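You operate a simulated robot arm through the tools that you are given. There is no shell and no other tool. Be economical: measure what you need, move in short steps, check, and stop when the job is done.

You run a simulated two-armed robot. Do the job below in one go: nothing can be reset, and whatever is moved stays where it is left.

JOB
Pick up the spray bottle with one hand, pass it to the other hand and put it on the top of the wall bench. Put one of the copper bridges from the top of the left bench on the high shelf of the shelving. Put the paper wad from the top of the left bench on top of the clear cover there. Take the white brush on the top of the left bench and put it away on the top of the glazing bench. Put the navy brush on the shelf of the narrow table. Take the mug and leave it on the glass of the light table. Open the spares door. Do these in any order. Set down upright: spray bottle.

Only the result counts: the job must be done as asked and must still hold three seconds after the hand-in. Knocking over, shifting, dropping, spilling or breaking anything else fails it. Lids that push on must go on centred and level and be pressed home; caps that screw on are set level and turned clockwise until they are tight.

ROBOT AND FRAMES
Two 7-joint arms with fingered hands on one trunk, on a base that drives. Base frame: it is fixed to the floor where the robot stands at the start and does not move with it; the origin is under the middle of the robot, x ahead of it, y to its left, z up. Units: cm, rad, N and s.
The left shoulder is at the start at [2, 12.3, 118.7], the right one opposite. Places, roughly: copper bridge (5x4x3 cm) [60, 0, 80]; cover (19x19x7 cm) [50, -90, 90]; glass of the light table [-140, -100, 70]; high shelf of the shelving [-130, 100, 130]; mug (12x9x8 cm) [-210, -190, 60]; navy brush (7x5x6 cm) [-180, -70, 70]; paper wad (6x5x4 cm) [50, -120, 80]; shelf of the narrow table (22x24 cm) [72, -396, 32]; spares door [-230, -520, 190]; spray bottle (9x9x28 cm) [50, 0, 90]; top of the glazing bench [-460, 90, 90]; top of the wall bench [80, -230, 90]; white brush (6x5x6 cm) [60, -130, 80]. Payload 2.4 kg a hand.
The tool frame of a hand sits at the grasp point between the pads (the TCP): z along the fingers, y along the line on which they close. The tips reach 1.7 cm beyond it. The gripper opens to 8.8 cm. The gripper's body begins 4.7 cm behind the TCP. The gripper is a hand of 3 fingers: y runs from the thumb to the fingers, the wrist lies at [0, 0, -16.5] in the tool frame, and closing takes about 1.5 s.
Orientation is that of the tool frame in the base frame, as a unit quaternion [w, x, y, z]. With the fingers straight down and closing along the base's y, the tool's x points along the base's -x, its y along +y and its z along -z.

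CONTROLS
- The arms move only by the tool step_arm. It takes "left_motion", "right_motion" or both (then of equal length, played together; a hand with none holds still); each is a list of rows, each a list of 6 numbers: the turn, a rotation vector about the base's x, y, z in units of 60 degrees (1.0 is 60 degrees), then the shift along the base's x, y, z in units of 150 mm (1.0 is 150 mm). In form: [[wx, wy, wz, x, y, z], ...]. A call has 1 to 12 rows; each row is the pose to reach, as a shift and turn from the pose commanded when the call began. "left_claw" and "right_claw" are, for a hand that has rows, the finger opening in m, from 0 to 0.088, set as the call begins (left out, the last holds). A call with a number of a shift or a turn outside -1 to 1 is refused whole. Each row takes 0.2 s and may step no farther than 5 cm and 0.15 rad from the row before; otherwise, or with a gripper value out of range, the whole call is refused. A pose out of reach is approached as far as the arm can. The call stops where the force on the tool passes 40 N (or 10 N more than at its start, if that is more) or the arm is blocked; 0.2 s more then pass. The fingers move at their own pace (about 4.5 cm/s each) and stop on an object; they squeeze with about 25 N. The grip force told is the motor's: it shows also when the fingers shut on nothing. Time passes only in rows, and 0.2 s behind the last, so rows that repeat a pose let the fingers close. The reply holds the time, the measured pose of the TCP, the force on the tool along the base axes, the opening and the grip force, in the units named above and with some noise, with the torque about the TCP (base axes, N m) and any sound that the robot's microphone picked up.
- Cameras (640 x 400 px; columns grow to the right, rows downward): "scene" is now at [3.93, 0.14, 164.18]; the picture's right is [0.03, -1.00, 0.00], its down [-0.80, -0.03, -0.59] and it looks along [0.59, 0.02, -0.80] (base axes); focal length 277 px, centre (320, 200). "left" rides on the left gripper at [-5.2, 0.4, -6.6] in its tool frame; the picture's right is [-0.09, -1.00, 0.00], its down [0.78, -0.07, -0.62] and it looks along [0.62, -0.05, 0.78] (tool axes); focal length 243 px, centre (320, 200). "right" rides on the right gripper at [5.2, 0.4, -6.6] in its tool frame; the picture's right is [-0.08, 1.00, 0.00], its down [-0.78, -0.07, -0.62] and it looks along [-0.62, -0.05, 0.78] (tool axes); focal length 243 px, centre (320, 200). There is no depth. A picture from a camera that has moved, and an enlarged one, comes with that camera's place and axes in the base frame and with its lens. The place of the scene camera against the robot may be out by one fixed shift of up to 1.8 cm in any direction.
- snapshot(camera): a new picture of that camera. No time passes.
- move_column(by): slides the trunk up (or, below 0, down) by that many cm; the arms and the scene camera ride with it, the base frame stays. It gives what a move gives, with no picture.
- steer(legs): drives the robot by 1 to 6 legs, each [ahead, left, turn to the left] in cm, cm and rad, along the robot's own axes; the way and the turn of a leg run together, so that a leg with both is an arc; at most 150 cm and 3.142 rad a leg. The arms and the cameras ride along, it lands a little off, and it stops where it bumps. It gives what a move gives.
- curl_fingers(finger1, finger2, thumb_bend, hand): sets how far each is bent, from 0 (flat) to 1 (curled in); at 0.3 the hand is open as for a grip, at 0.7 the pads meet at the TCP. One left out holds its place. A second passes; each finger stops where it meets its share of the squeeze, and holds until it gets a number again. A gripper value or a shape takes the hand back. It gives what a move gives, with no picture; readings hold the bend of each and the force on the fingers (four entries, about 0 where the hand has none), thumb and palm.
- hand_shape(shape, hand): the hand has 3 fingers and takes this shape, open, in about a second: jaw (thumb against the fingers, like two jaws); tri (thumb and two fingers); tip (a fingertip pinch); poke (one finger out to press); point (the index stretched); flat (the hand flat); cup (the hand cupped); fist (a fist). The gripper value then closes the fingers along that shape, each until it touches; the sizes above hold for jaw. It gives what a move gives, with no picture.
- head_to(pan, tilt): turns the head with the scene camera to pan (to the left, within 2.094 rad either way) and tilt (down, from -0.506 to 1.204), counted from straight ahead of the robot. It gives what a move gives.
- zoom(camera, box): a new picture of the part [left, top, right, bottom] of that camera's present view, enlarged. No time passes.
- hand_in(): hands the job in; it is judged then, once.

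Go step by step. Nothing tells you exact positions but the pictures and the camera data: compare them with the known pose of the tool, close in by small moves and look again before you grip or let go. The budget is 207 turns and 190 pictures, counting those below and the enlarged ones. Unless the task says otherwise, let go and move clear before handing in.

The tools are called after ">>>" as name(argument=value, ...) on one line, values as JSON. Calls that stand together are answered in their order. step_arm: Moves the arms, as the interface text tells. Its arguments: {"type":"object","properties":{"left_motion":{"type":"array"},"left_claw":{"type":"number"},"right_motion":{"type":"array"},"right_claw":{"type":"number"}},"required":[]} The other tools are called the same way: move_column (by) slides the trunk up or down; hand_shape (shape, hand) gives the hand a shape; curl_fingers (finger1, finger2, thumb_bend, hand) moves the fingers one by one; steer (legs) drives the base; head_to (pan, tilt) turns the head that bears the scene camera; snapshot (camera) takes a picture; zoom (camera, box) takes an enlarged picture of a part of a camera's view; hand_in () hands the job in.

At the start:

```text
time_s: 0.0
left_eef_pos: [31.3, 8.98, 114.56]
left_tool_rot: [0.001, -0.001, 1.0, 0.0]
left_wrist_force: [0.3, -0.9, -0.2]
left_wrist_torque: [0.01, 0.01, -0.04]
left_width: 8.82
left_gripper_force: 0.0
left_shape: jaw
left_bend: [0.3, 0.3, 0.3]
left_finger forces: [0.0, 0.1, 0.1, 0.1, 0.1, 0.0]
right_eef_pos: [33.05, -18.54, 117.53]
right_tool_rot: [0.0, 0.0, 1.0, 0.0]
right_wrist_force: [1.6, 0.1, 0.8]
right_wrist_torque: [0.0, -0.01, -0.04]
right_width: 8.78
right_gripper_force: 0.0
right_shape: jaw
right_bend: [0.3, 0.3, 0.3]
right_finger forces: [0.0, 0.0, 0.1, 0.0, 0.0, 0.1]
trunk travel left (down, up): [-40.0, 43.0]
robot x, y, heading: [0.24, -0.08, -0.0]
head pan, tilt: [0.033, 0.934]
```

scene: 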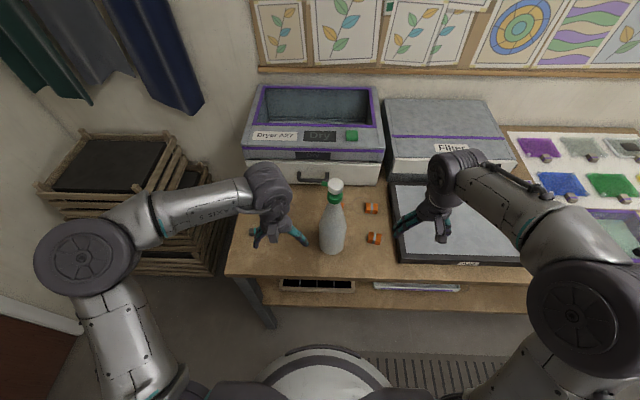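
right: 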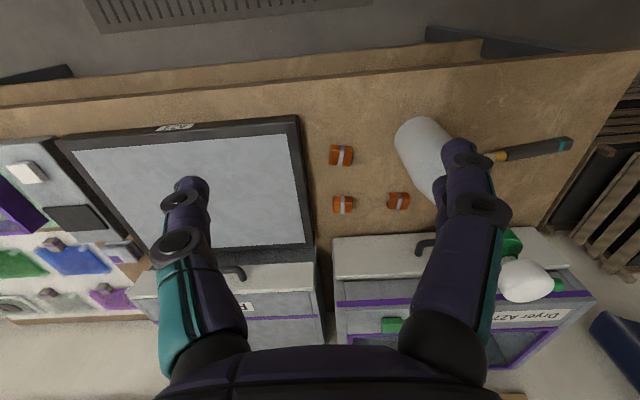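
left: 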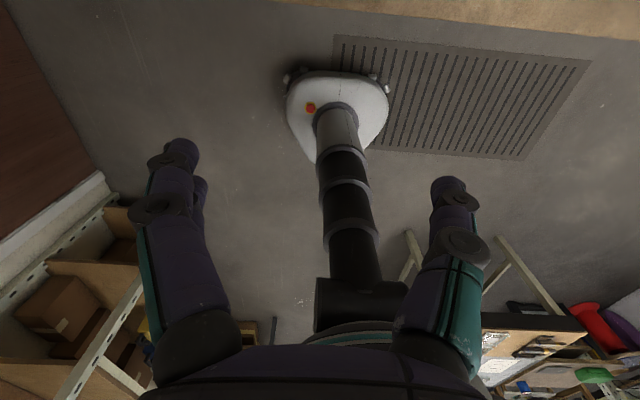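

I see the bench ahead with the spray bottle near [50,-2], three copper bridges and an elevator-type trunk robot; next I look around with the head to map the other places.

>>> head_to(pan=-1.0, tilt=0.6)

>>> snapshot(camera="scene")

>>> head_to(pan=-2.09, tilt=0.5)

>>> snapshot(camera="scene")

>>> head_to(pan=2.09, tilt=0.5)

>>> snapshot(camera="scene")

>>> head_to(pan=0.0, tilt=0.75)

>>> snapshot(camera="scene")

```text
time_s: 1.3
left_eef_pos: [31.41, 8.97, 114.68]
left_tool_rot: [0.0, 0.0, 1.0, -0.001]
left_wrist_force: [-0.1, -0.1, 0.5]
left_wrist_torque: [0.0, 0.01, 0.02]
left_width: 8.77
left_gripper_force: 0.0
left_shape: jaw
left_bend: [0.3, 0.3, 0.3]
left_finger forces: [0.0, 0.1, 0.0, 0.1, 0.1, 0.0]
right_eef_pos: [33.0, -18.55, 117.54]
right_tool_rot: [0.0, 0.0, 1.0, 0.0]
right_wrist_force: [0.3, 0.5, -0.4]
right_wrist_torque: [0.01, 0.01, 0.0]
right_width: 8.77
right_gripper_force: 0.1
right_shape: jaw
right_bend: [0.3, 0.3, 0.3]
right_finger forces: [0.0, 0.0, 0.1, 0.0, 0.0, 0.0]
trunk travel left (down, up): [-40.0, 43.0]
robot x, y, heading: [0.0, -0.05, -0.004]
head pan, tilt: [-1.0, 0.6]
```

```text
186 pictures are left
camera scene: at [1.35, -7.54, 166.9], right [-0.84, -0.54, 0.0], down [-0.31, 0.48, -0.82], along [0.45, -0.69, -0.57], focal length 277 px, centre (320, 200)
```

scene: 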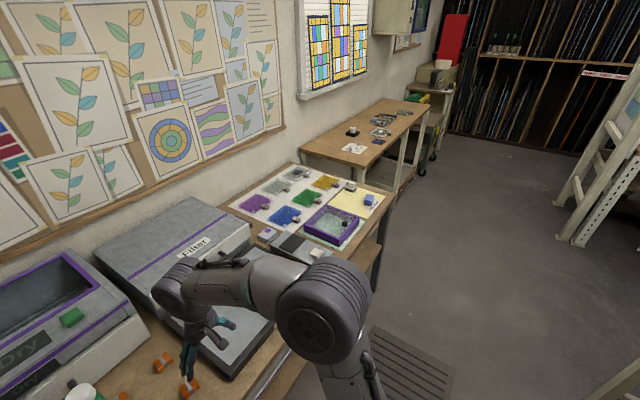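

```text
time_s: 2.6
left_eef_pos: [31.27, 8.98, 114.57]
left_tool_rot: [0.001, 0.0, 1.0, 0.0]
left_wrist_force: [-0.2, 0.1, 0.2]
left_wrist_torque: [0.01, -0.03, 0.0]
left_width: 8.8
left_gripper_force: 0.1
left_shape: jaw
left_bend: [0.3, 0.3, 0.3]
left_finger forces: [0.0, 0.0, 0.0, 0.1, 0.0, 0.1]
right_eef_pos: [32.97, -18.5, 117.5]
right_tool_rot: [0.0, 0.0, 1.0, 0.0]
right_wrist_force: [-1.1, 0.3, 0.3]
right_wrist_torque: [0.0, -0.03, -0.03]
right_width: 8.82
right_gripper_force: 0.0
right_shape: jaw
right_bend: [0.3, 0.3, 0.3]
right_finger forces: [0.0, 0.1, 0.0, 0.1, 0.1, 0.0]
trunk travel left (down, up): [-40.0, 43.0]
robot x, y, heading: [-0.27, -0.21, -0.002]
head pan, tilt: [-2.089, 0.499]
```

```text
185 pictures are left
camera scene: at [-7.93, -8.01, 167.81], right [-0.87, 0.49, 0.0], down [0.24, 0.42, -0.88], along [-0.43, -0.76, -0.48], focal length 277 px, centre (320, 200)
```

scene: 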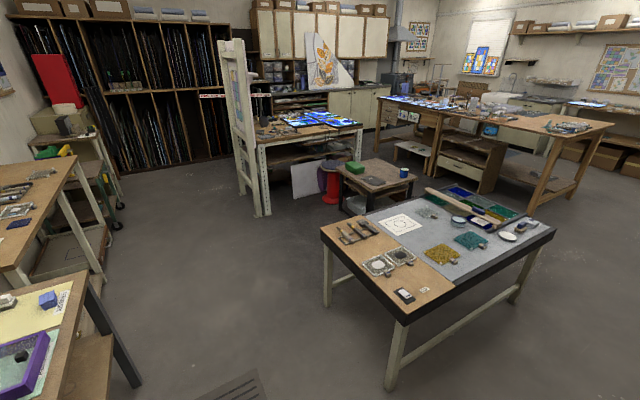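

```text
time_s: 6.0
left_eef_pos: [31.33, 8.97, 114.53]
left_tool_rot: [0.001, 0.0, 1.0, 0.001]
left_wrist_force: [1.2, -0.9, -0.1]
left_wrist_torque: [0.02, 0.01, 0.01]
left_width: 8.8
left_gripper_force: 0.0
left_shape: jaw
left_bend: [0.3, 0.3, 0.3]
left_finger forces: [0.0, 0.0, 0.1, 0.0, 0.1, 0.1]
right_eef_pos: [32.91, -18.53, 117.56]
right_tool_rot: [-0.001, 0.0, 1.0, 0.0]
right_wrist_force: [0.9, 0.7, -0.7]
right_wrist_torque: [0.01, -0.02, 0.02]
right_width: 8.81
right_gripper_force: 0.0
right_shape: jaw
right_bend: [0.3, 0.3, 0.3]
right_finger forces: [0.0, 0.0, 0.0, 0.1, 0.0, 0.0]
trunk travel left (down, up): [-40.0, 43.0]
robot x, y, heading: [0.32, 0.32, -0.0]
head pan, tilt: [2.089, 0.499]
```

```text
184 pictures are left
camera scene: at [-7.94, 7.81, 167.81], right [0.87, 0.5, 0.0], down [0.24, -0.42, -0.88], along [-0.43, 0.76, -0.48], focal length 277 px, centre (320, 200)
```

scene: 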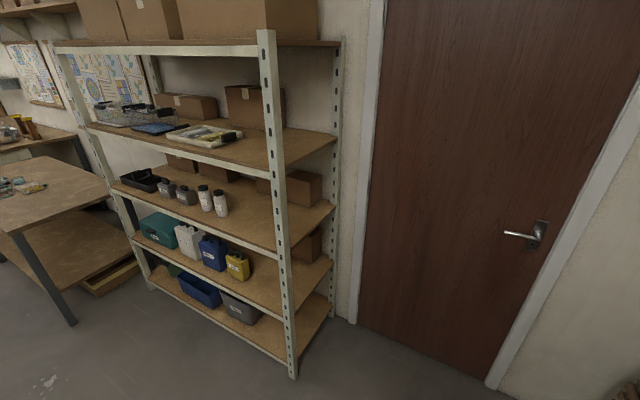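

```text
time_s: 8.0
left_eef_pos: [31.44, 9.06, 114.69]
left_tool_rot: [0.001, 0.0, 1.0, 0.0]
left_wrist_force: [-0.4, -0.3, 0.4]
left_wrist_torque: [0.03, 0.02, -0.04]
left_width: 8.79
left_gripper_force: 0.0
left_shape: jaw
left_bend: [0.3, 0.3, 0.3]
left_finger forces: [0.0, 0.1, 0.0, 0.1, 0.0, 0.0]
right_eef_pos: [32.95, -18.56, 117.55]
right_tool_rot: [-0.001, 0.0, 1.0, 0.001]
right_wrist_force: [0.1, 0.3, 0.4]
right_wrist_torque: [-0.03, 0.0, 0.02]
right_width: 8.8
right_gripper_force: 0.0
right_shape: jaw
right_bend: [0.3, 0.3, 0.3]
right_finger forces: [0.0, 0.1, 0.1, 0.0, 0.0, 0.0]
trunk travel left (down, up): [-40.0, 43.0]
robot x, y, heading: [-0.27, -0.37, -0.002]
head pan, tilt: [0.0, 0.75]
```

```text
183 pictures are left
camera scene: at [4.86, -0.09, 165.62], right [0.0, -1.0, 0.0], down [-0.68, 0.0, -0.73], along [0.73, 0.0, -0.68], focal length 277 px, centre (320, 200)
```

scene: 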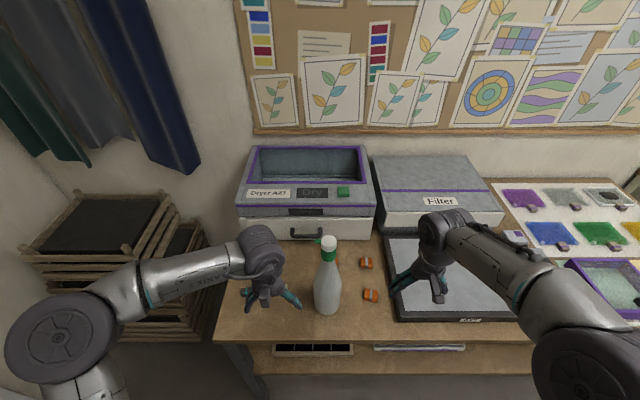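

The bottle is at about [50,-2], bridges near [50,-17], [63,-17] and [62,-8]. I zoom in to learn the bottle's shape.

>>> zoom(camera="scene", box=[260, 210, 420, 330])

>>> zoom(camera="right", box=[320, 80, 600, 300])

```text
3.33 times, centred on (340, 270) of scene
camera zoom: at [4.86, -0.09, 165.62], right [0.0, -1.0, 0.0], down [-0.68, 0.0, -0.73], along [0.73, 0.0, -0.68], focal length 922 px, centre (253, -33)
```

zoom: 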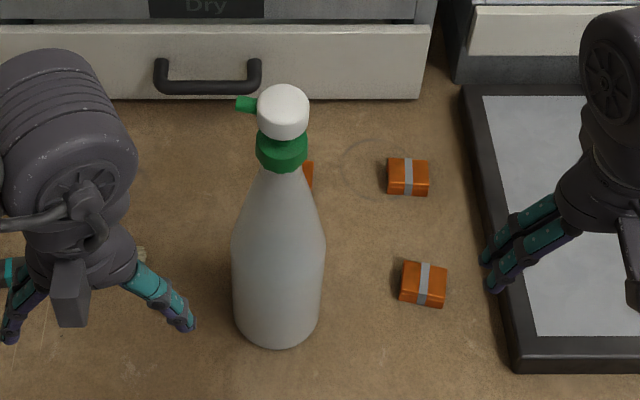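

```text
1.82 times, centred on (460, 190) of right
camera zoom: at [27.83, -18.14, 124.09], right [0.08, 1.0, 0.0], down [0.78, -0.07, 0.62], along [0.62, -0.05, -0.78], focal length 441 px, centre (66, 218)
```

zoom: 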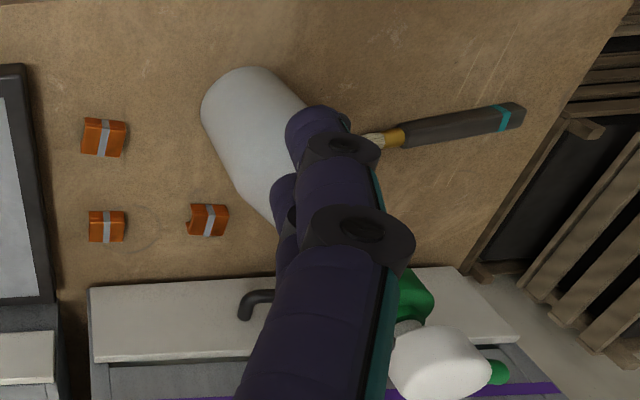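

The bottle tapers to a neck with a green collar about 4 cm wide; its nozzle points to +y. I turn the left hand to point forward, for a side grip on the collar.

>>> step_arm(left_motion=[[0, -0.125, 0, 0.05, 0.05, 0], [0, -0.25, 0, 0.1, 0.1, 0], [0, -0.375, 0, 0.15, 0.15, 0], [0, -0.5, 0, 0.2, 0.2, 0], [0, -0.625, 0, 0.25, 0.25, 0], [0, -0.75, 0, 0.3, 0.3, 0], [0, -0.875, 0, 0.35, 0.35, 0], [0, -1, 0, 0.4, 0.4, 0]])

>>> step_arm(left_motion=[[0, -0.125, 0, 0, 0, 0], [0, -0.25, 0, 0, 0, 0], [0, -0.375, 0, 0, 0, 0], [0, -0.5, 0, 0, 0, 0]])

>>> step_arm(left_motion=[[0, 0, -0.125, 0, 0, 0], [0, 0, -0.25, 0, 0, 0], [0, 0, -0.375, 0, 0, 0], [0, 0, -0.5, 0, 0, 0], [0, 0, -0.5, 0, 0, 0]])

>>> snapshot(camera="left")

>>> snapshot(camera="scene")

```text
time_s: 9.8
left_eef_pos: [37.27, 15.1, 114.77]
left_tool_rot: [0.501, 0.0, 0.865, -0.001]
left_wrist_force: [0.2, 0.1, 0.3]
left_wrist_torque: [0.0, -0.01, 0.0]
left_width: 8.79
left_gripper_force: 0.0
left_shape: jaw
left_bend: [0.3, 0.3, 0.3]
left_finger forces: [0.0, 0.0, 0.0, 0.0, 0.1, 0.1]
right_eef_pos: [32.96, -18.53, 117.46]
right_tool_rot: [0.0, 0.0, 1.0, 0.001]
right_wrist_force: [-0.4, 0.7, -1.0]
right_wrist_torque: [-0.02, 0.02, 0.0]
right_width: 8.81
right_gripper_force: 0.1
right_shape: jaw
right_bend: [0.3, 0.3, 0.3]
right_finger forces: [0.1, 0.1, 0.0, 0.0, 0.0, 0.0]
trunk travel left (down, up): [-40.0, 43.0]
robot x, y, heading: [-0.19, -0.14, -0.003]
head pan, tilt: [0.0, 0.75]
```

```text
time_s: 10.8
left_eef_pos: [37.26, 15.02, 114.56]
left_tool_rot: [0.708, -0.001, 0.706, -0.001]
left_wrist_force: [-0.6, 0.6, 0.3]
left_wrist_torque: [0.0, -0.04, -0.01]
left_width: 8.78
left_gripper_force: 0.1
left_shape: jaw
left_bend: [0.3, 0.3, 0.3]
left_finger forces: [0.0, 0.0, 0.0, 0.0, 0.1, 0.0]
right_eef_pos: [32.96, -18.52, 117.43]
right_tool_rot: [0.0, 0.0, 1.0, 0.0]
right_wrist_force: [-0.9, -0.6, -0.2]
right_wrist_torque: [0.02, 0.02, -0.01]
right_width: 8.81
right_gripper_force: 0.2
right_shape: jaw
right_bend: [0.3, 0.3, 0.3]
right_finger forces: [0.0, 0.0, 0.0, 0.0, 0.1, 0.0]
trunk travel left (down, up): [-40.0, 43.0]
robot x, y, heading: [-0.29, -0.53, -0.003]
head pan, tilt: [0.0, 0.75]
```

```text
time_s: 12.0
left_eef_pos: [37.27, 15.03, 114.61]
left_tool_rot: [0.683, 0.183, 0.683, -0.183]
left_wrist_force: [-0.4, -0.9, 0.1]
left_wrist_torque: [0.0, 0.01, 0.01]
left_width: 8.8
left_gripper_force: 0.0
left_shape: jaw
left_bend: [0.3, 0.3, 0.3]
left_finger forces: [0.0, 0.0, 0.0, 0.1, 0.0, 0.0]
right_eef_pos: [33.05, -18.6, 117.48]
right_tool_rot: [0.0, -0.001, 1.0, 0.0]
right_wrist_force: [0.3, -0.7, -0.3]
right_wrist_torque: [-0.02, 0.0, 0.01]
right_width: 8.79
right_gripper_force: 0.1
right_shape: jaw
right_bend: [0.3, 0.3, 0.3]
right_finger forces: [0.0, 0.0, 0.0, 0.1, 0.0, 0.0]
trunk travel left (down, up): [-40.0, 43.0]
robot x, y, heading: [-0.16, -0.39, -0.005]
head pan, tilt: [0.0, 0.75]
```

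```text
180 pictures are left
camera left: at [31.81, 18.73, 119.72], right [-0.5, -0.86, 0.09], down [-0.57, 0.25, -0.78], along [0.65, -0.44, -0.62], focal length 243 px, centre (320, 200)
```

left: 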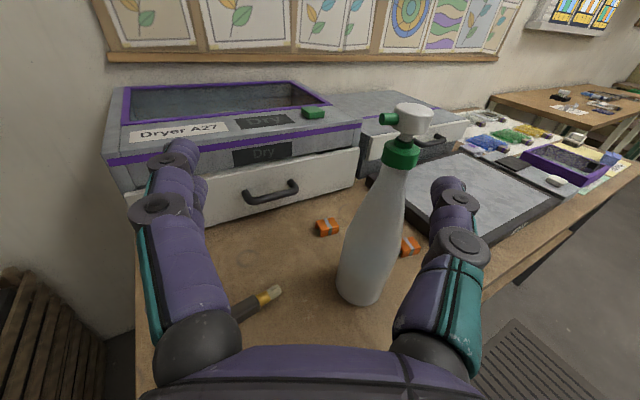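

```text
179 pictures are left
camera scene: at [4.86, -0.11, 165.62], right [0.0, -1.0, 0.0], down [-0.68, 0.0, -0.73], along [0.73, 0.0, -0.68], focal length 277 px, centre (320, 200)
```

scene: 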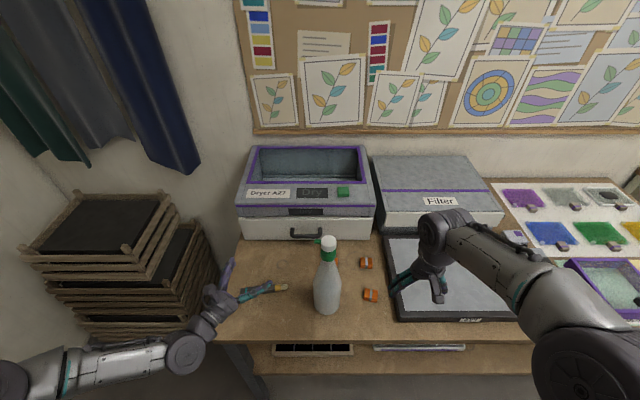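

The left camera triangulates the bottle collar at about [47.9,-2.2,107], table near z=83. I bring the left hand to 8 cm before the cone of the bottle.

>>> step_arm(left_motion=[[0, 0, 0, 0, -0.15, -0.15], [0, 0, 0, 0.05, -0.3, -0.32], [0, 0, 0, 0.1, -0.45, -0.5], [0, 0, 0, 0.15, -0.6, -0.7], [0, 0, 0, 0.2, -0.75, -0.85], [0, 0, 0, 0.247, -0.88, -1.0], [0, 0, 0, 0.247, -0.88, -1.0]], left_claw=0.088)

>>> snapshot(camera="left")

>>> snapshot(camera="scene")

```text
time_s: 13.6
left_eef_pos: [41.04, 1.45, 99.45]
left_tool_rot: [0.683, 0.183, 0.682, -0.185]
left_wrist_force: [-0.2, 0.4, -0.8]
left_wrist_torque: [0.02, -0.03, -0.03]
left_width: 8.79
left_gripper_force: 0.0
left_shape: jaw
left_bend: [0.3, 0.3, 0.3]
left_finger forces: [0.1, 0.0, 0.0, 0.0, 0.1, 0.0]
right_eef_pos: [32.93, -18.55, 117.58]
right_tool_rot: [0.0, 0.0, 1.0, 0.0]
right_wrist_force: [0.3, 0.2, -0.4]
right_wrist_torque: [0.03, 0.02, -0.01]
right_width: 8.79
right_gripper_force: 0.1
right_shape: jaw
right_bend: [0.3, 0.3, 0.3]
right_finger forces: [0.0, 0.0, 0.0, 0.0, 0.1, 0.1]
trunk travel left (down, up): [-40.0, 43.0]
robot x, y, heading: [-0.2, 0.31, -0.001]
head pan, tilt: [0.0, 0.75]
```

```text
178 pictures are left
camera left: at [35.5, 5.29, 104.55], right [-0.5, -0.86, 0.09], down [-0.57, 0.25, -0.78], along [0.65, -0.44, -0.62], focal length 243 px, centre (320, 200)
```

left: 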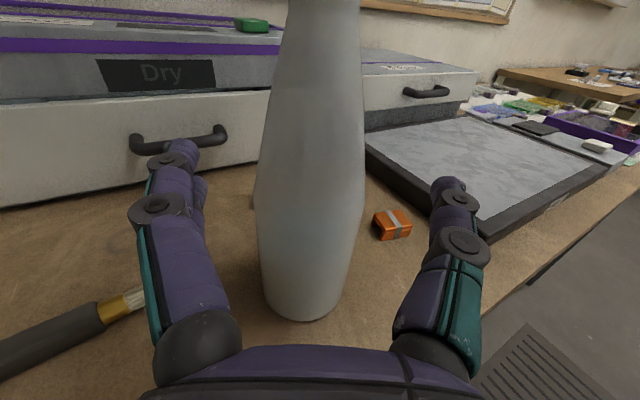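

```text
177 pictures are left
camera scene: at [4.85, -0.08, 165.62], right [0.0, -1.0, 0.0], down [-0.68, 0.0, -0.73], along [0.73, 0.0, -0.68], focal length 277 px, centre (320, 200)
```

scene: 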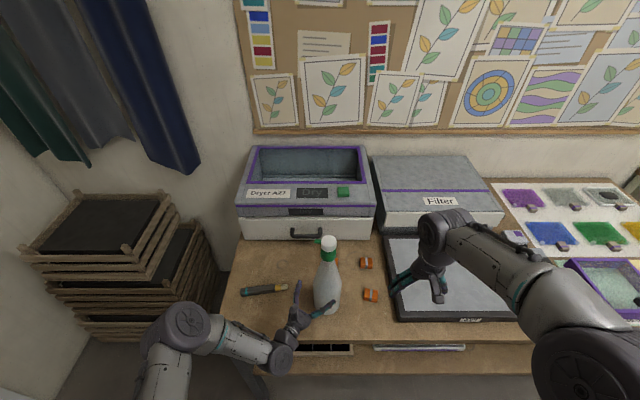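

The bottle sits centred between the fingers about 7.8 cm ahead. I advance and close.

>>> step_arm(left_motion=[[0, 0, 0, 0.11, -0.06, 0], [0, 0, 0, 0.23, -0.12, 0], [0, 0, 0, 0.34, -0.18, 0], [0, 0, 0, 0.45, -0.24, 0], [0, 0, 0, 0.45, -0.24, 0]])

>>> step_arm(left_motion=[[0, 0, 0, 0, 0, 0], [0, 0, 0, 0, 0, 0], [0, 0, 0, 0, 0, 0], [0, 0, 0, 0, 0, 0], [0, 0, 0, 0, 0, 0], [0, 0, 0, 0, 0, 0], [0, 0, 0, 0, 0, 0], [0, 0, 0, 0, 0, 0]], left_claw=0.0)

>>> snapshot(camera="left")

>>> snapshot(camera="scene")

```text
time_s: 14.8
left_eef_pos: [47.74, -1.81, 99.55]
left_tool_rot: [0.684, 0.182, 0.683, -0.183]
left_wrist_force: [0.4, 0.3, 0.6]
left_wrist_torque: [-0.01, 0.02, 0.01]
left_width: 8.77
left_gripper_force: 0.1
left_shape: jaw
left_bend: [0.3, 0.3, 0.3]
left_finger forces: [0.0, 0.0, 0.0, 0.1, 0.0, 0.0]
right_eef_pos: [32.99, -18.44, 117.47]
right_tool_rot: [-0.001, 0.0, 1.0, 0.0]
right_wrist_force: [-0.4, -0.2, 1.1]
right_wrist_torque: [-0.01, -0.01, 0.01]
right_width: 8.82
right_gripper_force: 0.2
right_shape: jaw
right_bend: [0.3, 0.3, 0.3]
right_finger forces: [0.0, 0.0, 0.0, 0.0, 0.0, 0.0]
trunk travel left (down, up): [-40.0, 43.0]
robot x, y, heading: [0.22, -0.11, -0.001]
head pan, tilt: [0.0, 0.75]
```

```text
time_s: 16.6
left_eef_pos: [47.76, -1.96, 99.52]
left_tool_rot: [0.684, 0.182, 0.682, -0.184]
left_wrist_force: [2.5, -2.0, 7.3]
left_wrist_torque: [-0.07, -0.04, 0.01]
left_width: 4.77
left_gripper_force: 24.8
left_shape: jaw
left_bend: [0.73, 0.72, 0.72]
left_finger forces: [10.7, 11.2, 0.0, 0.0, 24.2, 0.0]
right_eef_pos: [32.98, -18.51, 117.59]
right_tool_rot: [0.0, 0.0, 1.0, 0.0]
right_wrist_force: [0.1, -0.3, 0.9]
right_wrist_torque: [-0.02, 0.0, 0.0]
right_width: 8.78
right_gripper_force: 0.0
right_shape: jaw
right_bend: [0.3, 0.3, 0.3]
right_finger forces: [0.0, 0.0, 0.0, 0.0, 0.0, 0.0]
trunk travel left (down, up): [-40.0, 43.0]
robot x, y, heading: [0.3, 0.18, 0.004]
head pan, tilt: [0.0, 0.75]
```

```text
176 pictures are left
camera left: at [42.25, 1.81, 104.68], right [-0.5, -0.86, 0.09], down [-0.57, 0.25, -0.78], along [0.65, -0.44, -0.62], focal length 243 px, centre (320, 200)
```

left: 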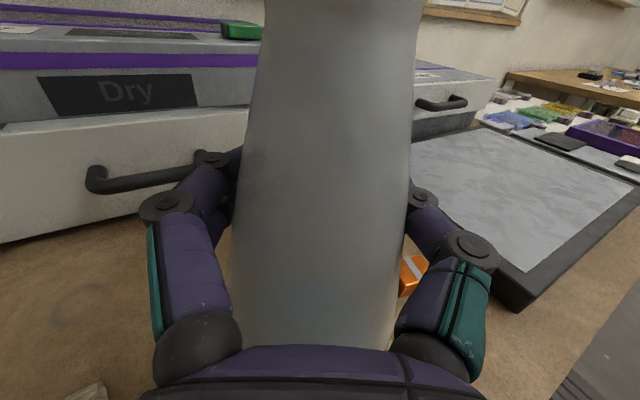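

```text
175 pictures are left
camera scene: at [4.83, -0.14, 165.62], right [0.0, -1.0, 0.0], down [-0.68, 0.0, -0.73], along [0.73, 0.0, -0.68], focal length 277 px, centre (320, 200)
```

scene: 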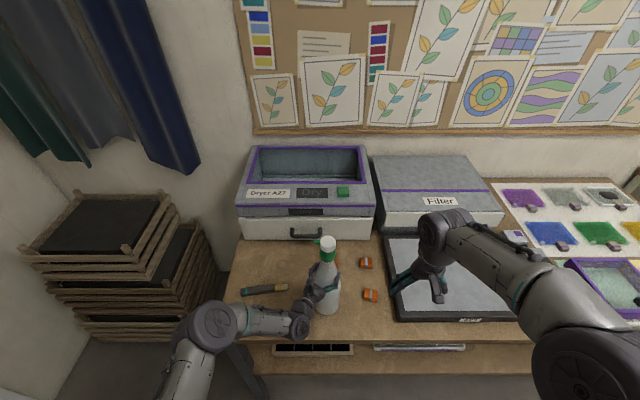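

Gripped at 4.8 cm. I lift 10 cm and bring it a bit back.

>>> step_arm(left_motion=[[0, 0, 0, 0, 0, 0.06], [0, 0, 0, 0, 0, 0.15], [0, 0, 0, 0, 0, 0.3], [0, 0, 0, -0.1, 0, 0.45], [0, 0, 0, -0.25, 0, 0.6], [0, 0, 0, -0.4, 0, 0.65], [0, 0, 0, -0.4, 0, 0.65]])

>>> snapshot(camera="scene")

>>> snapshot(camera="right")

```text
time_s: 18.2
left_eef_pos: [41.8, -2.16, 109.39]
left_tool_rot: [0.683, 0.183, 0.683, -0.183]
left_wrist_force: [0.6, 0.7, -6.5]
left_wrist_torque: [0.03, 0.02, -0.02]
left_width: 4.72
left_gripper_force: 24.9
left_shape: jaw
left_bend: [0.73, 0.72, 0.74]
left_finger forces: [8.7, 11.5, 0.0, 0.1, 21.4, 0.1]
right_eef_pos: [32.96, -18.54, 117.44]
right_tool_rot: [0.0, -0.001, 1.0, 0.0]
right_wrist_force: [0.1, -0.3, 0.3]
right_wrist_torque: [-0.01, -0.01, 0.02]
right_width: 8.8
right_gripper_force: 0.0
right_shape: jaw
right_bend: [0.3, 0.3, 0.3]
right_finger forces: [0.0, 0.0, 0.0, 0.0, 0.0, 0.0]
trunk travel left (down, up): [-40.0, 43.0]
robot x, y, heading: [0.01, -0.05, -0.002]
head pan, tilt: [0.0, 0.75]
```

```text
174 pictures are left
camera scene: at [4.95, -0.11, 165.61], right [0.0, -1.0, 0.0], down [-0.68, 0.0, -0.73], along [0.73, 0.0, -0.68], focal length 277 px, centre (320, 200)
```

scene: 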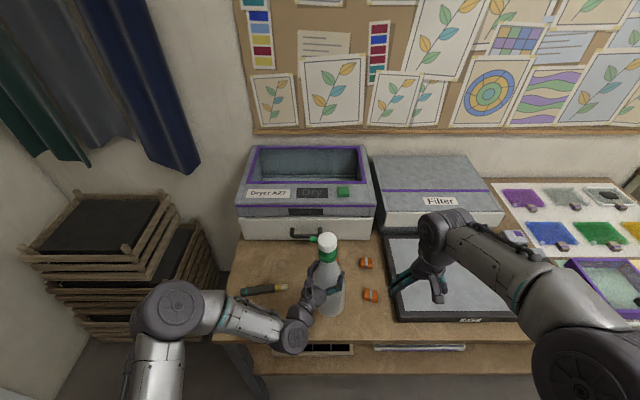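

```text
173 pictures are left
camera right: at [27.9, -18.15, 124.07], right [0.08, 1.0, 0.0], down [0.78, -0.07, 0.62], along [0.62, -0.05, -0.78], focal length 243 px, centre (320, 200)
```

right: 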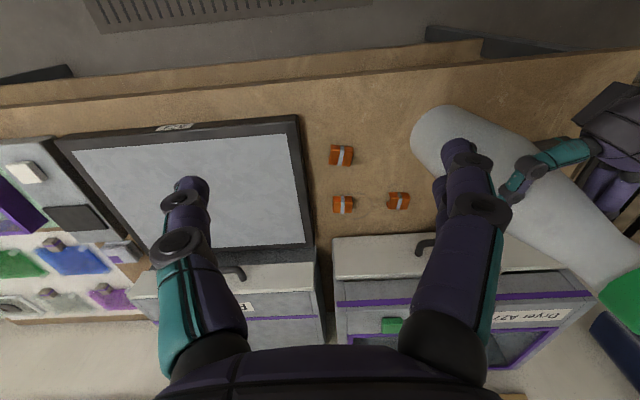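

The bottle is held (about 0.7 kg) with its collar near z=117. I turn the right hand so it comes in from the right side, pitched 30° down, to take the collar.

>>> step_arm(right_motion=[[0, -0.125, 0, 0, -0.03, 0.02], [0, -0.25, 0, 0, -0.06, 0.05], [0, -0.375, 0, 0, -0.1, 0.1], [0, -0.5, 0, 0, -0.13, 0.13], [0, -0.625, 0, 0, -0.16, 0.18], [0, -0.75, 0, 0, -0.2, 0.22], [0, -0.875, 0, 0, -0.23, 0.26], [0, -1, 0, 0, -0.27, 0.3]])

>>> step_arm(right_motion=[[0, 0, 0.125, 0, 0, 0], [0, 0, 0.25, 0, 0, 0], [0, 0, 0.375, 0, 0, 0], [0, 0, 0.5, 0, 0, 0], [0, 0, 0.625, 0, 0, 0], [0, 0, 0.75, 0, 0, 0], [0, 0, 0.875, 0, 0, 0], [0, 0, 1, 0, 0, 0], [0, 0, 1, 0, 0, 0]])

>>> snapshot(camera="scene")

>>> snapshot(camera="right")

```text
time_s: 20.0
left_eef_pos: [41.91, -2.06, 109.26]
left_tool_rot: [0.683, 0.183, 0.683, -0.183]
left_wrist_force: [-0.3, 0.6, -7.2]
left_wrist_torque: [-0.02, 0.01, 0.0]
left_width: 4.41
left_gripper_force: 25.3
left_shape: jaw
left_bend: [0.73, 0.72, 0.74]
left_finger forces: [9.3, 10.7, 0.0, 0.0, 21.0, 0.0]
right_eef_pos: [33.11, -22.54, 122.06]
right_tool_rot: [0.501, 0.0, 0.866, 0.001]
right_wrist_force: [0.0, 0.9, 0.0]
right_wrist_torque: [-0.03, -0.01, 0.0]
right_width: 8.78
right_gripper_force: 0.0
right_shape: jaw
right_bend: [0.3, 0.3, 0.3]
right_finger forces: [0.0, 0.0, 0.0, 0.0, 0.0, 0.0]
trunk travel left (down, up): [-40.0, 43.0]
robot x, y, heading: [0.34, -0.08, 0.0]
head pan, tilt: [0.0, 0.75]
```

```text
time_s: 22.0
left_eef_pos: [41.85, -2.11, 109.31]
left_tool_rot: [0.683, 0.183, 0.683, -0.185]
left_wrist_force: [-0.1, -0.7, -7.6]
left_wrist_torque: [0.03, 0.06, 0.0]
left_width: 4.37
left_gripper_force: 25.4
left_shape: jaw
left_bend: [0.73, 0.72, 0.74]
left_finger forces: [9.4, 10.6, 0.1, 0.0, 20.9, 0.0]
right_eef_pos: [32.96, -22.57, 121.94]
right_tool_rot: [0.433, -0.433, 0.749, 0.251]
right_wrist_force: [-0.8, -0.3, -1.0]
right_wrist_torque: [-0.02, 0.02, 0.0]
right_width: 8.8
right_gripper_force: 0.1
right_shape: jaw
right_bend: [0.3, 0.3, 0.3]
right_finger forces: [0.0, 0.0, 0.1, 0.0, 0.0, 0.1]
trunk travel left (down, up): [-40.0, 43.0]
robot x, y, heading: [-0.03, -0.0, 0.005]
head pan, tilt: [0.0, 0.75]
```

```text
172 pictures are left
camera scene: at [4.91, -0.12, 165.61], right [0.0, -1.0, 0.0], down [-0.68, 0.0, -0.73], along [0.73, 0.0, -0.68], focal length 277 px, centre (320, 200)
```

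scene: 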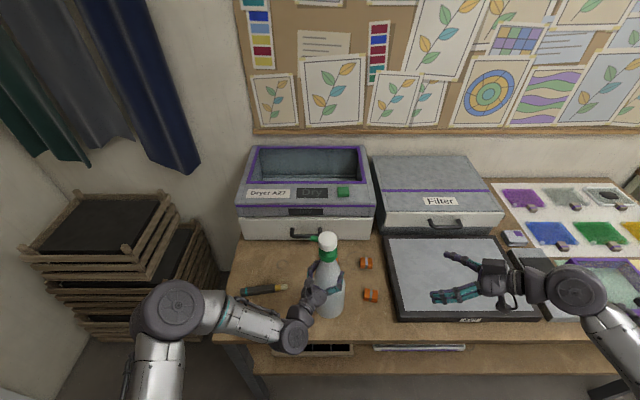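

```text
171 pictures are left
camera right: at [28.5, -29.55, 120.74], right [-0.84, 0.53, 0.07], down [-0.02, -0.16, 0.99], along [0.54, 0.83, 0.14], focal length 243 px, centre (320, 200)
```

right: 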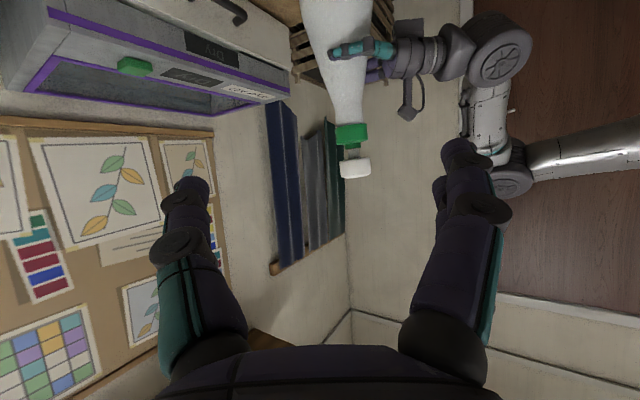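

The collar triangulates at about [41.1,-2.2,117.3]. I bring the right hand to the pre-grasp pose and look.

>>> step_arm(right_motion=[[0, 0, 0, 0.05, 0.2, 0], [0, 0, 0, 0.1, 0.4, 0], [0, 0, 0, 0.2, 0.65, -0.01], [0, 0, 0, 0.295, 0.93, -0.03], [0, 0, 0, 0.295, 0.93, -0.03]], right_claw=0.07)

>>> snapshot(camera="right")

>>> zoom(camera="scene", box=[260, 210, 420, 330])

```text
time_s: 23.2
left_eef_pos: [41.79, -2.12, 109.37]
left_tool_rot: [0.683, 0.184, 0.683, -0.184]
left_wrist_force: [0.3, 1.4, -7.2]
left_wrist_torque: [0.01, 0.06, -0.02]
left_width: 4.39
left_gripper_force: 25.0
left_shape: jaw
left_bend: [0.73, 0.72, 0.75]
left_finger forces: [9.0, 10.7, 0.0, 0.0, 19.7, 0.1]
right_eef_pos: [37.33, -8.83, 121.69]
right_tool_rot: [0.433, -0.433, 0.75, 0.25]
right_wrist_force: [0.2, 0.4, 0.7]
right_wrist_torque: [0.0, 0.03, -0.01]
right_width: 7.04
right_gripper_force: 0.1
right_shape: jaw
right_bend: [0.59, 0.59, 0.55]
right_finger forces: [0.1, 0.1, 0.0, 0.0, 0.0, 0.0]
trunk travel left (down, up): [-40.0, 43.0]
robot x, y, heading: [-0.03, 0.11, -0.002]
head pan, tilt: [0.0, 0.75]
```

```text
170 pictures are left
camera right: at [32.9, -15.85, 120.43], right [-0.84, 0.53, 0.07], down [-0.02, -0.16, 0.99], along [0.54, 0.83, 0.14], focal length 243 px, centre (320, 200)
```

right: 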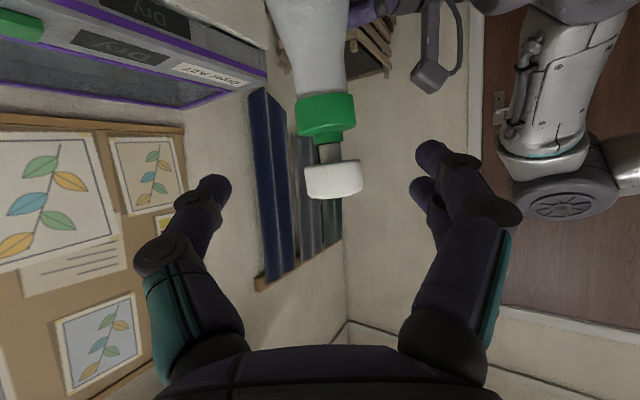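

```text
3.33 times, centred on (340, 270) of scene
camera zoom: at [4.9, -0.17, 165.61], right [0.0, -1.0, 0.0], down [-0.68, 0.0, -0.73], along [0.73, 0.0, -0.68], focal length 922 px, centre (253, -33)
```

zoom: 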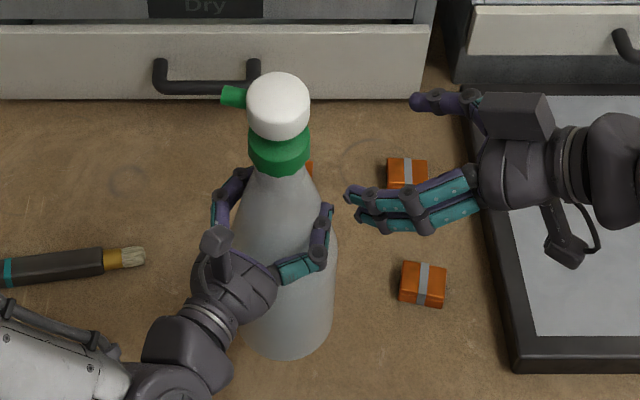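

The collar is well centred in the right hand's line. I advance onto it and close.

>>> step_arm(right_motion=[[0, 0, 0, 0.055, 0.103, -0.07], [0, 0, 0, 0.11, 0.206, -0.138], [0, 0, 0, 0.164, 0.31, -0.206], [0, 0, 0, 0.218, 0.413, -0.275], [0, 0, 0, 0.218, 0.413, -0.275]])

>>> zoom(camera="scene", box=[260, 210, 420, 330])

>>> step_arm(right_motion=[[0, 0, 0, 0, 0, 0], [0, 0, 0, 0, 0, 0], [0, 0, 0, 0, 0, 0], [0, 0, 0, 0, 0, 0], [0, 0, 0, 0, 0, 0], [0, 0, 0, 0, 0, 0], [0, 0, 0, 0, 0, 0]], right_claw=0.0)

>>> zoom(camera="scene", box=[260, 210, 420, 330])

>>> snapshot(camera="right")

```text
time_s: 24.4
left_eef_pos: [41.81, -2.13, 109.33]
left_tool_rot: [0.683, 0.184, 0.683, -0.184]
left_wrist_force: [-0.4, -0.2, -7.5]
left_wrist_torque: [0.01, 0.02, 0.01]
left_width: 4.4
left_gripper_force: 24.5
left_shape: jaw
left_bend: [0.73, 0.72, 0.75]
left_finger forces: [8.9, 10.6, 0.0, 0.1, 19.6, 0.1]
right_eef_pos: [40.42, -2.08, 117.31]
right_tool_rot: [0.433, -0.433, 0.75, 0.25]
right_wrist_force: [0.1, 0.5, -0.6]
right_wrist_torque: [-0.01, 0.0, 0.01]
right_width: 7.0
right_gripper_force: 0.0
right_shape: jaw
right_bend: [0.59, 0.59, 0.55]
right_finger forces: [0.0, 0.0, 0.0, 0.0, 0.0, 0.1]
trunk travel left (down, up): [-40.0, 43.0]
robot x, y, heading: [-0.06, -0.14, -0.005]
head pan, tilt: [0.0, 0.75]
```

```text
3.33 times, centred on (340, 270) of scene
camera zoom: at [4.92, -0.13, 165.61], right [0.0, -1.0, 0.0], down [-0.68, 0.0, -0.73], along [0.73, 0.0, -0.68], focal length 922 px, centre (253, -33)
```

zoom: 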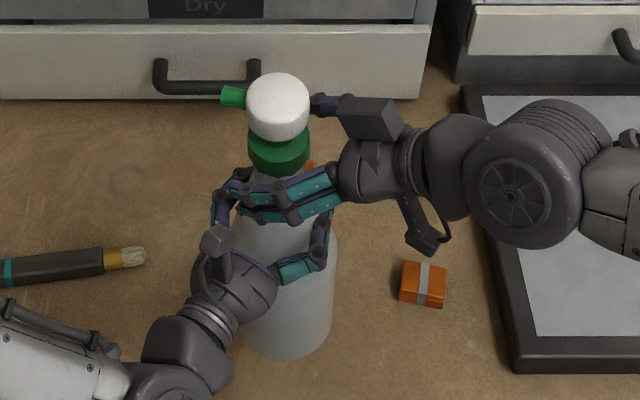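

```text
time_s: 26.0
left_eef_pos: [41.75, -2.01, 109.27]
left_tool_rot: [0.683, 0.182, 0.683, -0.184]
left_wrist_force: [-1.5, -0.8, -6.6]
left_wrist_torque: [0.04, 0.02, -0.01]
left_width: 4.38
left_gripper_force: 25.3
left_shape: jaw
left_bend: [0.74, 0.72, 0.75]
left_finger forces: [9.3, 10.3, 0.0, 0.0, 19.9, 0.0]
right_eef_pos: [40.56, -2.1, 117.35]
right_tool_rot: [0.433, -0.433, 0.75, 0.25]
right_wrist_force: [0.2, 0.6, 0.1]
right_wrist_torque: [-0.04, -0.02, 0.0]
right_width: 3.06
right_gripper_force: 25.5
right_shape: jaw
right_bend: [0.73, 0.74, 0.7]
right_finger forces: [11.6, 10.6, 0.1, 0.0, 23.1, 0.0]
trunk travel left (down, up): [-40.0, 43.0]
robot x, y, heading: [-0.07, 0.25, -0.002]
head pan, tilt: [0.0, 0.75]
```

```text
3.33 times, centred on (340, 270) of scene
camera zoom: at [4.93, -0.11, 165.61], right [0.0, -1.0, 0.0], down [-0.68, 0.0, -0.73], along [0.73, 0.0, -0.68], focal length 922 px, centre (253, -33)
```

zoom: 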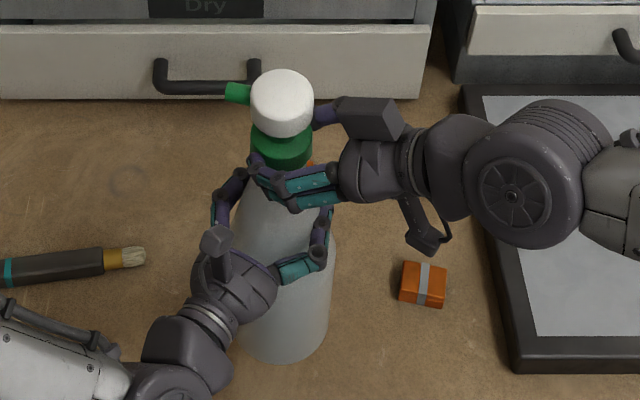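

```text
166 pictures are left
camera right: at [36.07, -9.21, 116.13], right [-0.84, 0.53, 0.07], down [-0.02, -0.16, 0.99], along [0.54, 0.83, 0.14], focal length 243 px, centre (320, 200)
```

right: 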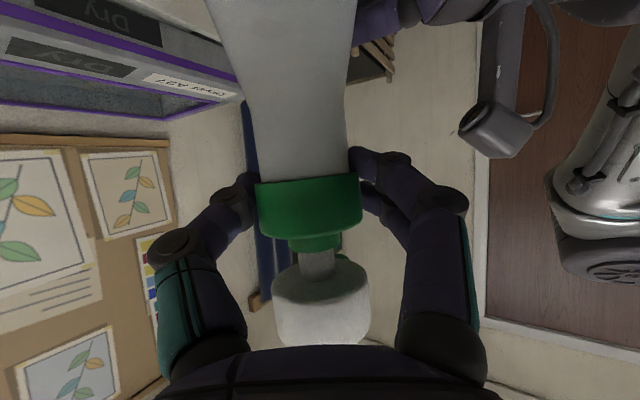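

The right hand holds the neck just under the collar. I open the left hand and back it away.

>>> step_arm(left_motion=[[0, 0, 0, 0, 0, 0], [0, 0, 0, 0, 0, 0], [0, 0, 0, 0, 0, 0], [0, 0, 0, 0, 0, 0], [0, 0, 0, 0, 0, 0], [0, 0, 0, -0.2, 0.115, 0], [0, 0, 0, -0.4, 0.23, 0], [0, 0, 0, -0.6, 0.345, 0], [0, 0, 0, -0.75, 0.43, 0]], left_claw=0.088)

>>> snapshot(camera="scene")

>>> snapshot(camera="left")

```text
time_s: 28.0
left_eef_pos: [31.71, 3.99, 108.79]
left_tool_rot: [0.684, 0.182, 0.682, -0.184]
left_wrist_force: [-0.1, -0.6, 0.1]
left_wrist_torque: [0.01, -0.03, 0.0]
left_width: 8.79
left_gripper_force: 0.1
left_shape: jaw
left_bend: [0.3, 0.3, 0.3]
left_finger forces: [0.0, 0.1, 0.0, 0.1, 0.0, 0.0]
left hand out of reach, approached as far as the arm can: row 9
right_eef_pos: [40.6, -2.2, 117.32]
right_tool_rot: [0.433, -0.432, 0.75, 0.25]
right_wrist_force: [-0.6, 0.5, 0.3]
right_wrist_torque: [-0.03, 0.05, 0.02]
right_width: 3.02
right_gripper_force: 24.8
right_shape: jaw
right_bend: [0.73, 0.74, 0.7]
right_finger forces: [14.2, 10.9, 0.0, 0.0, 23.6, 0.1]
trunk travel left (down, up): [-40.0, 43.0]
robot x, y, heading: [-0.03, 0.2, -0.003]
head pan, tilt: [0.0, 0.75]
```

```text
165 pictures are left
camera scene: at [4.96, -0.11, 165.61], right [0.0, -1.0, 0.0], down [-0.68, 0.0, -0.73], along [0.73, 0.0, -0.68], focal length 277 px, centre (320, 200)
```

scene: 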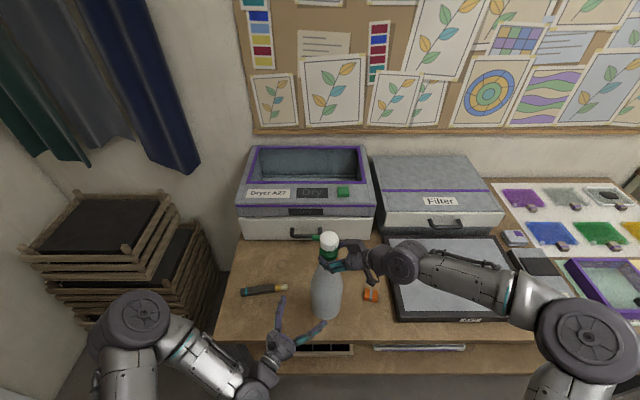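

```text
164 pictures are left
camera left: at [26.29, 7.78, 113.88], right [-0.5, -0.86, 0.09], down [-0.57, 0.25, -0.78], along [0.65, -0.44, -0.62], focal length 243 px, centre (320, 200)
```

left: 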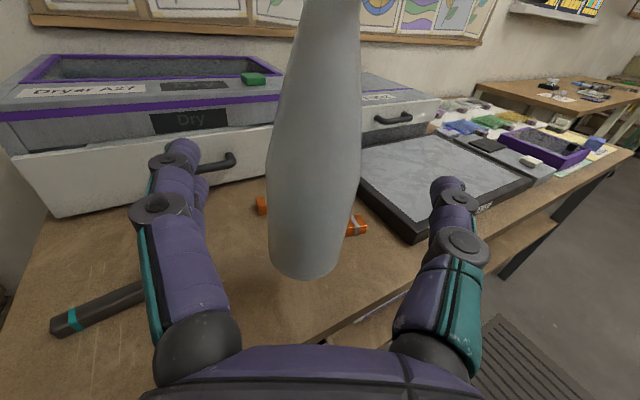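

The pass is done; the bottle hangs from the right hand. I back off and drive sideways to the wall bench.

>>> steer(legs=[[-20, 0, 0], [0, -110, 0], [0, -110, 0]])

>>> snapshot(camera="scene")

```text
time_s: 40.1
left_eef_pos: [11.8, -217.74, 108.82]
left_tool_rot: [0.683, 0.185, 0.682, -0.186]
left_wrist_force: [0.8, 0.9, -0.5]
left_wrist_torque: [0.0, 0.01, -0.01]
left_width: 8.81
left_gripper_force: 0.0
left_shape: jaw
left_bend: [0.3, 0.3, 0.3]
left_finger forces: [0.0, 0.0, 0.0, 0.0, 0.1, 0.1]
right_eef_pos: [20.52, -223.95, 117.39]
right_tool_rot: [0.433, -0.431, 0.751, 0.25]
right_wrist_force: [1.2, 0.5, -0.2]
right_wrist_torque: [-0.05, 0.1, -0.01]
right_width: 3.02
right_gripper_force: 25.2
right_shape: jaw
right_bend: [0.73, 0.74, 0.7]
right_finger forces: [14.4, 10.9, 0.0, 0.0, 23.6, 0.1]
trunk travel left (down, up): [-40.0, 43.0]
robot x, y, heading: [-20.21, -221.75, -0.005]
head pan, tilt: [0.0, 0.75]
```

```text
163 pictures are left
camera scene: at [-15.05, -221.68, 165.61], right [-0.01, -1.0, 0.0], down [-0.68, 0.0, -0.73], along [0.73, 0.0, -0.68], focal length 277 px, centre (320, 200)
```

scene: 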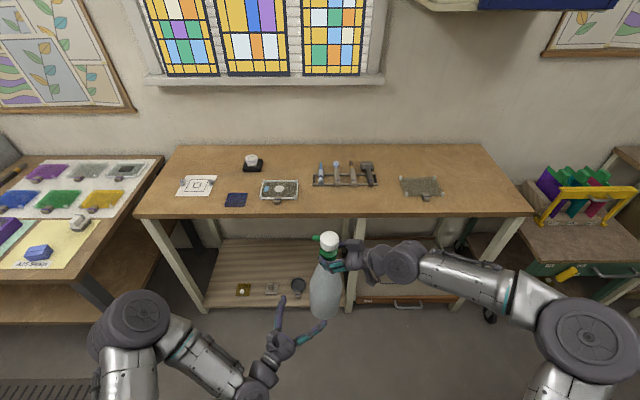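

The wall bench's edge is near x=58, and the free place right of the grey mat is about [68,-285]. I lift the bottle a bit and drive there.

>>> move_column(by=5)

>>> steer(legs=[[0, -52, 0], [28, 0, 0]])

>>> snapshot(camera="scene")

>>> snapshot(camera="left")

```text
time_s: 41.0
left_eef_pos: [11.76, -217.68, 113.68]
left_tool_rot: [0.682, 0.186, 0.682, -0.186]
left_wrist_force: [-0.3, 0.4, -0.3]
left_wrist_torque: [-0.03, -0.01, 0.02]
left_width: 8.81
left_gripper_force: 0.0
left_shape: jaw
left_bend: [0.3, 0.3, 0.3]
left_finger forces: [0.0, 0.1, 0.1, 0.0, 0.0, 0.1]
right_eef_pos: [20.53, -223.87, 122.24]
right_tool_rot: [0.434, -0.43, 0.752, 0.249]
right_wrist_force: [-0.6, 0.4, -7.1]
right_wrist_torque: [-0.04, 0.09, -0.01]
right_width: 3.01
right_gripper_force: 24.6
right_shape: jaw
right_bend: [0.73, 0.74, 0.7]
right_finger forces: [14.5, 11.0, 0.0, 0.1, 23.5, 0.0]
trunk travel left (down, up): [-45.0, 38.0]
robot x, y, heading: [-20.03, -221.78, -0.006]
head pan, tilt: [0.0, 0.75]
```

```text
time_s: 45.6
left_eef_pos: [40.05, -269.0, 113.82]
left_tool_rot: [0.682, 0.187, 0.682, -0.188]
left_wrist_force: [0.2, 0.3, 0.4]
left_wrist_torque: [0.0, -0.01, 0.01]
left_width: 8.8
left_gripper_force: 0.1
left_shape: jaw
left_bend: [0.3, 0.3, 0.3]
left_finger forces: [0.0, 0.0, 0.1, 0.0, 0.0, 0.0]
right_eef_pos: [48.64, -275.44, 122.29]
right_tool_rot: [0.433, -0.429, 0.753, 0.248]
right_wrist_force: [0.6, 0.4, -6.8]
right_wrist_torque: [-0.08, 0.04, 0.02]
right_width: 3.0
right_gripper_force: 24.6
right_shape: jaw
right_bend: [0.73, 0.74, 0.7]
right_finger forces: [14.3, 11.3, 0.0, 0.0, 23.6, 0.0]
trunk travel left (down, up): [-45.0, 38.0]
robot x, y, heading: [8.22, -272.64, -0.012]
head pan, tilt: [0.0, 0.75]
```

```text
162 pictures are left
camera scene: at [13.14, -272.89, 170.6], right [-0.01, -1.0, 0.0], down [-0.68, 0.01, -0.73], along [0.73, -0.01, -0.68], focal length 277 px, centre (320, 200)
```

scene: 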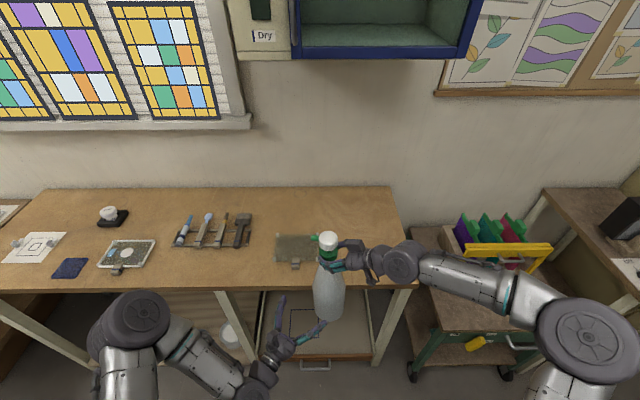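

```text
161 pictures are left
camera left: at [34.58, -265.27, 118.85], right [-0.51, -0.86, 0.09], down [-0.57, 0.26, -0.78], along [0.65, -0.45, -0.62], focal length 243 px, centre (320, 200)
```

left: 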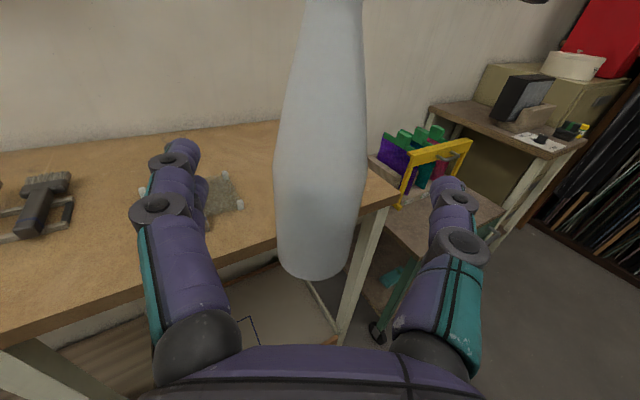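

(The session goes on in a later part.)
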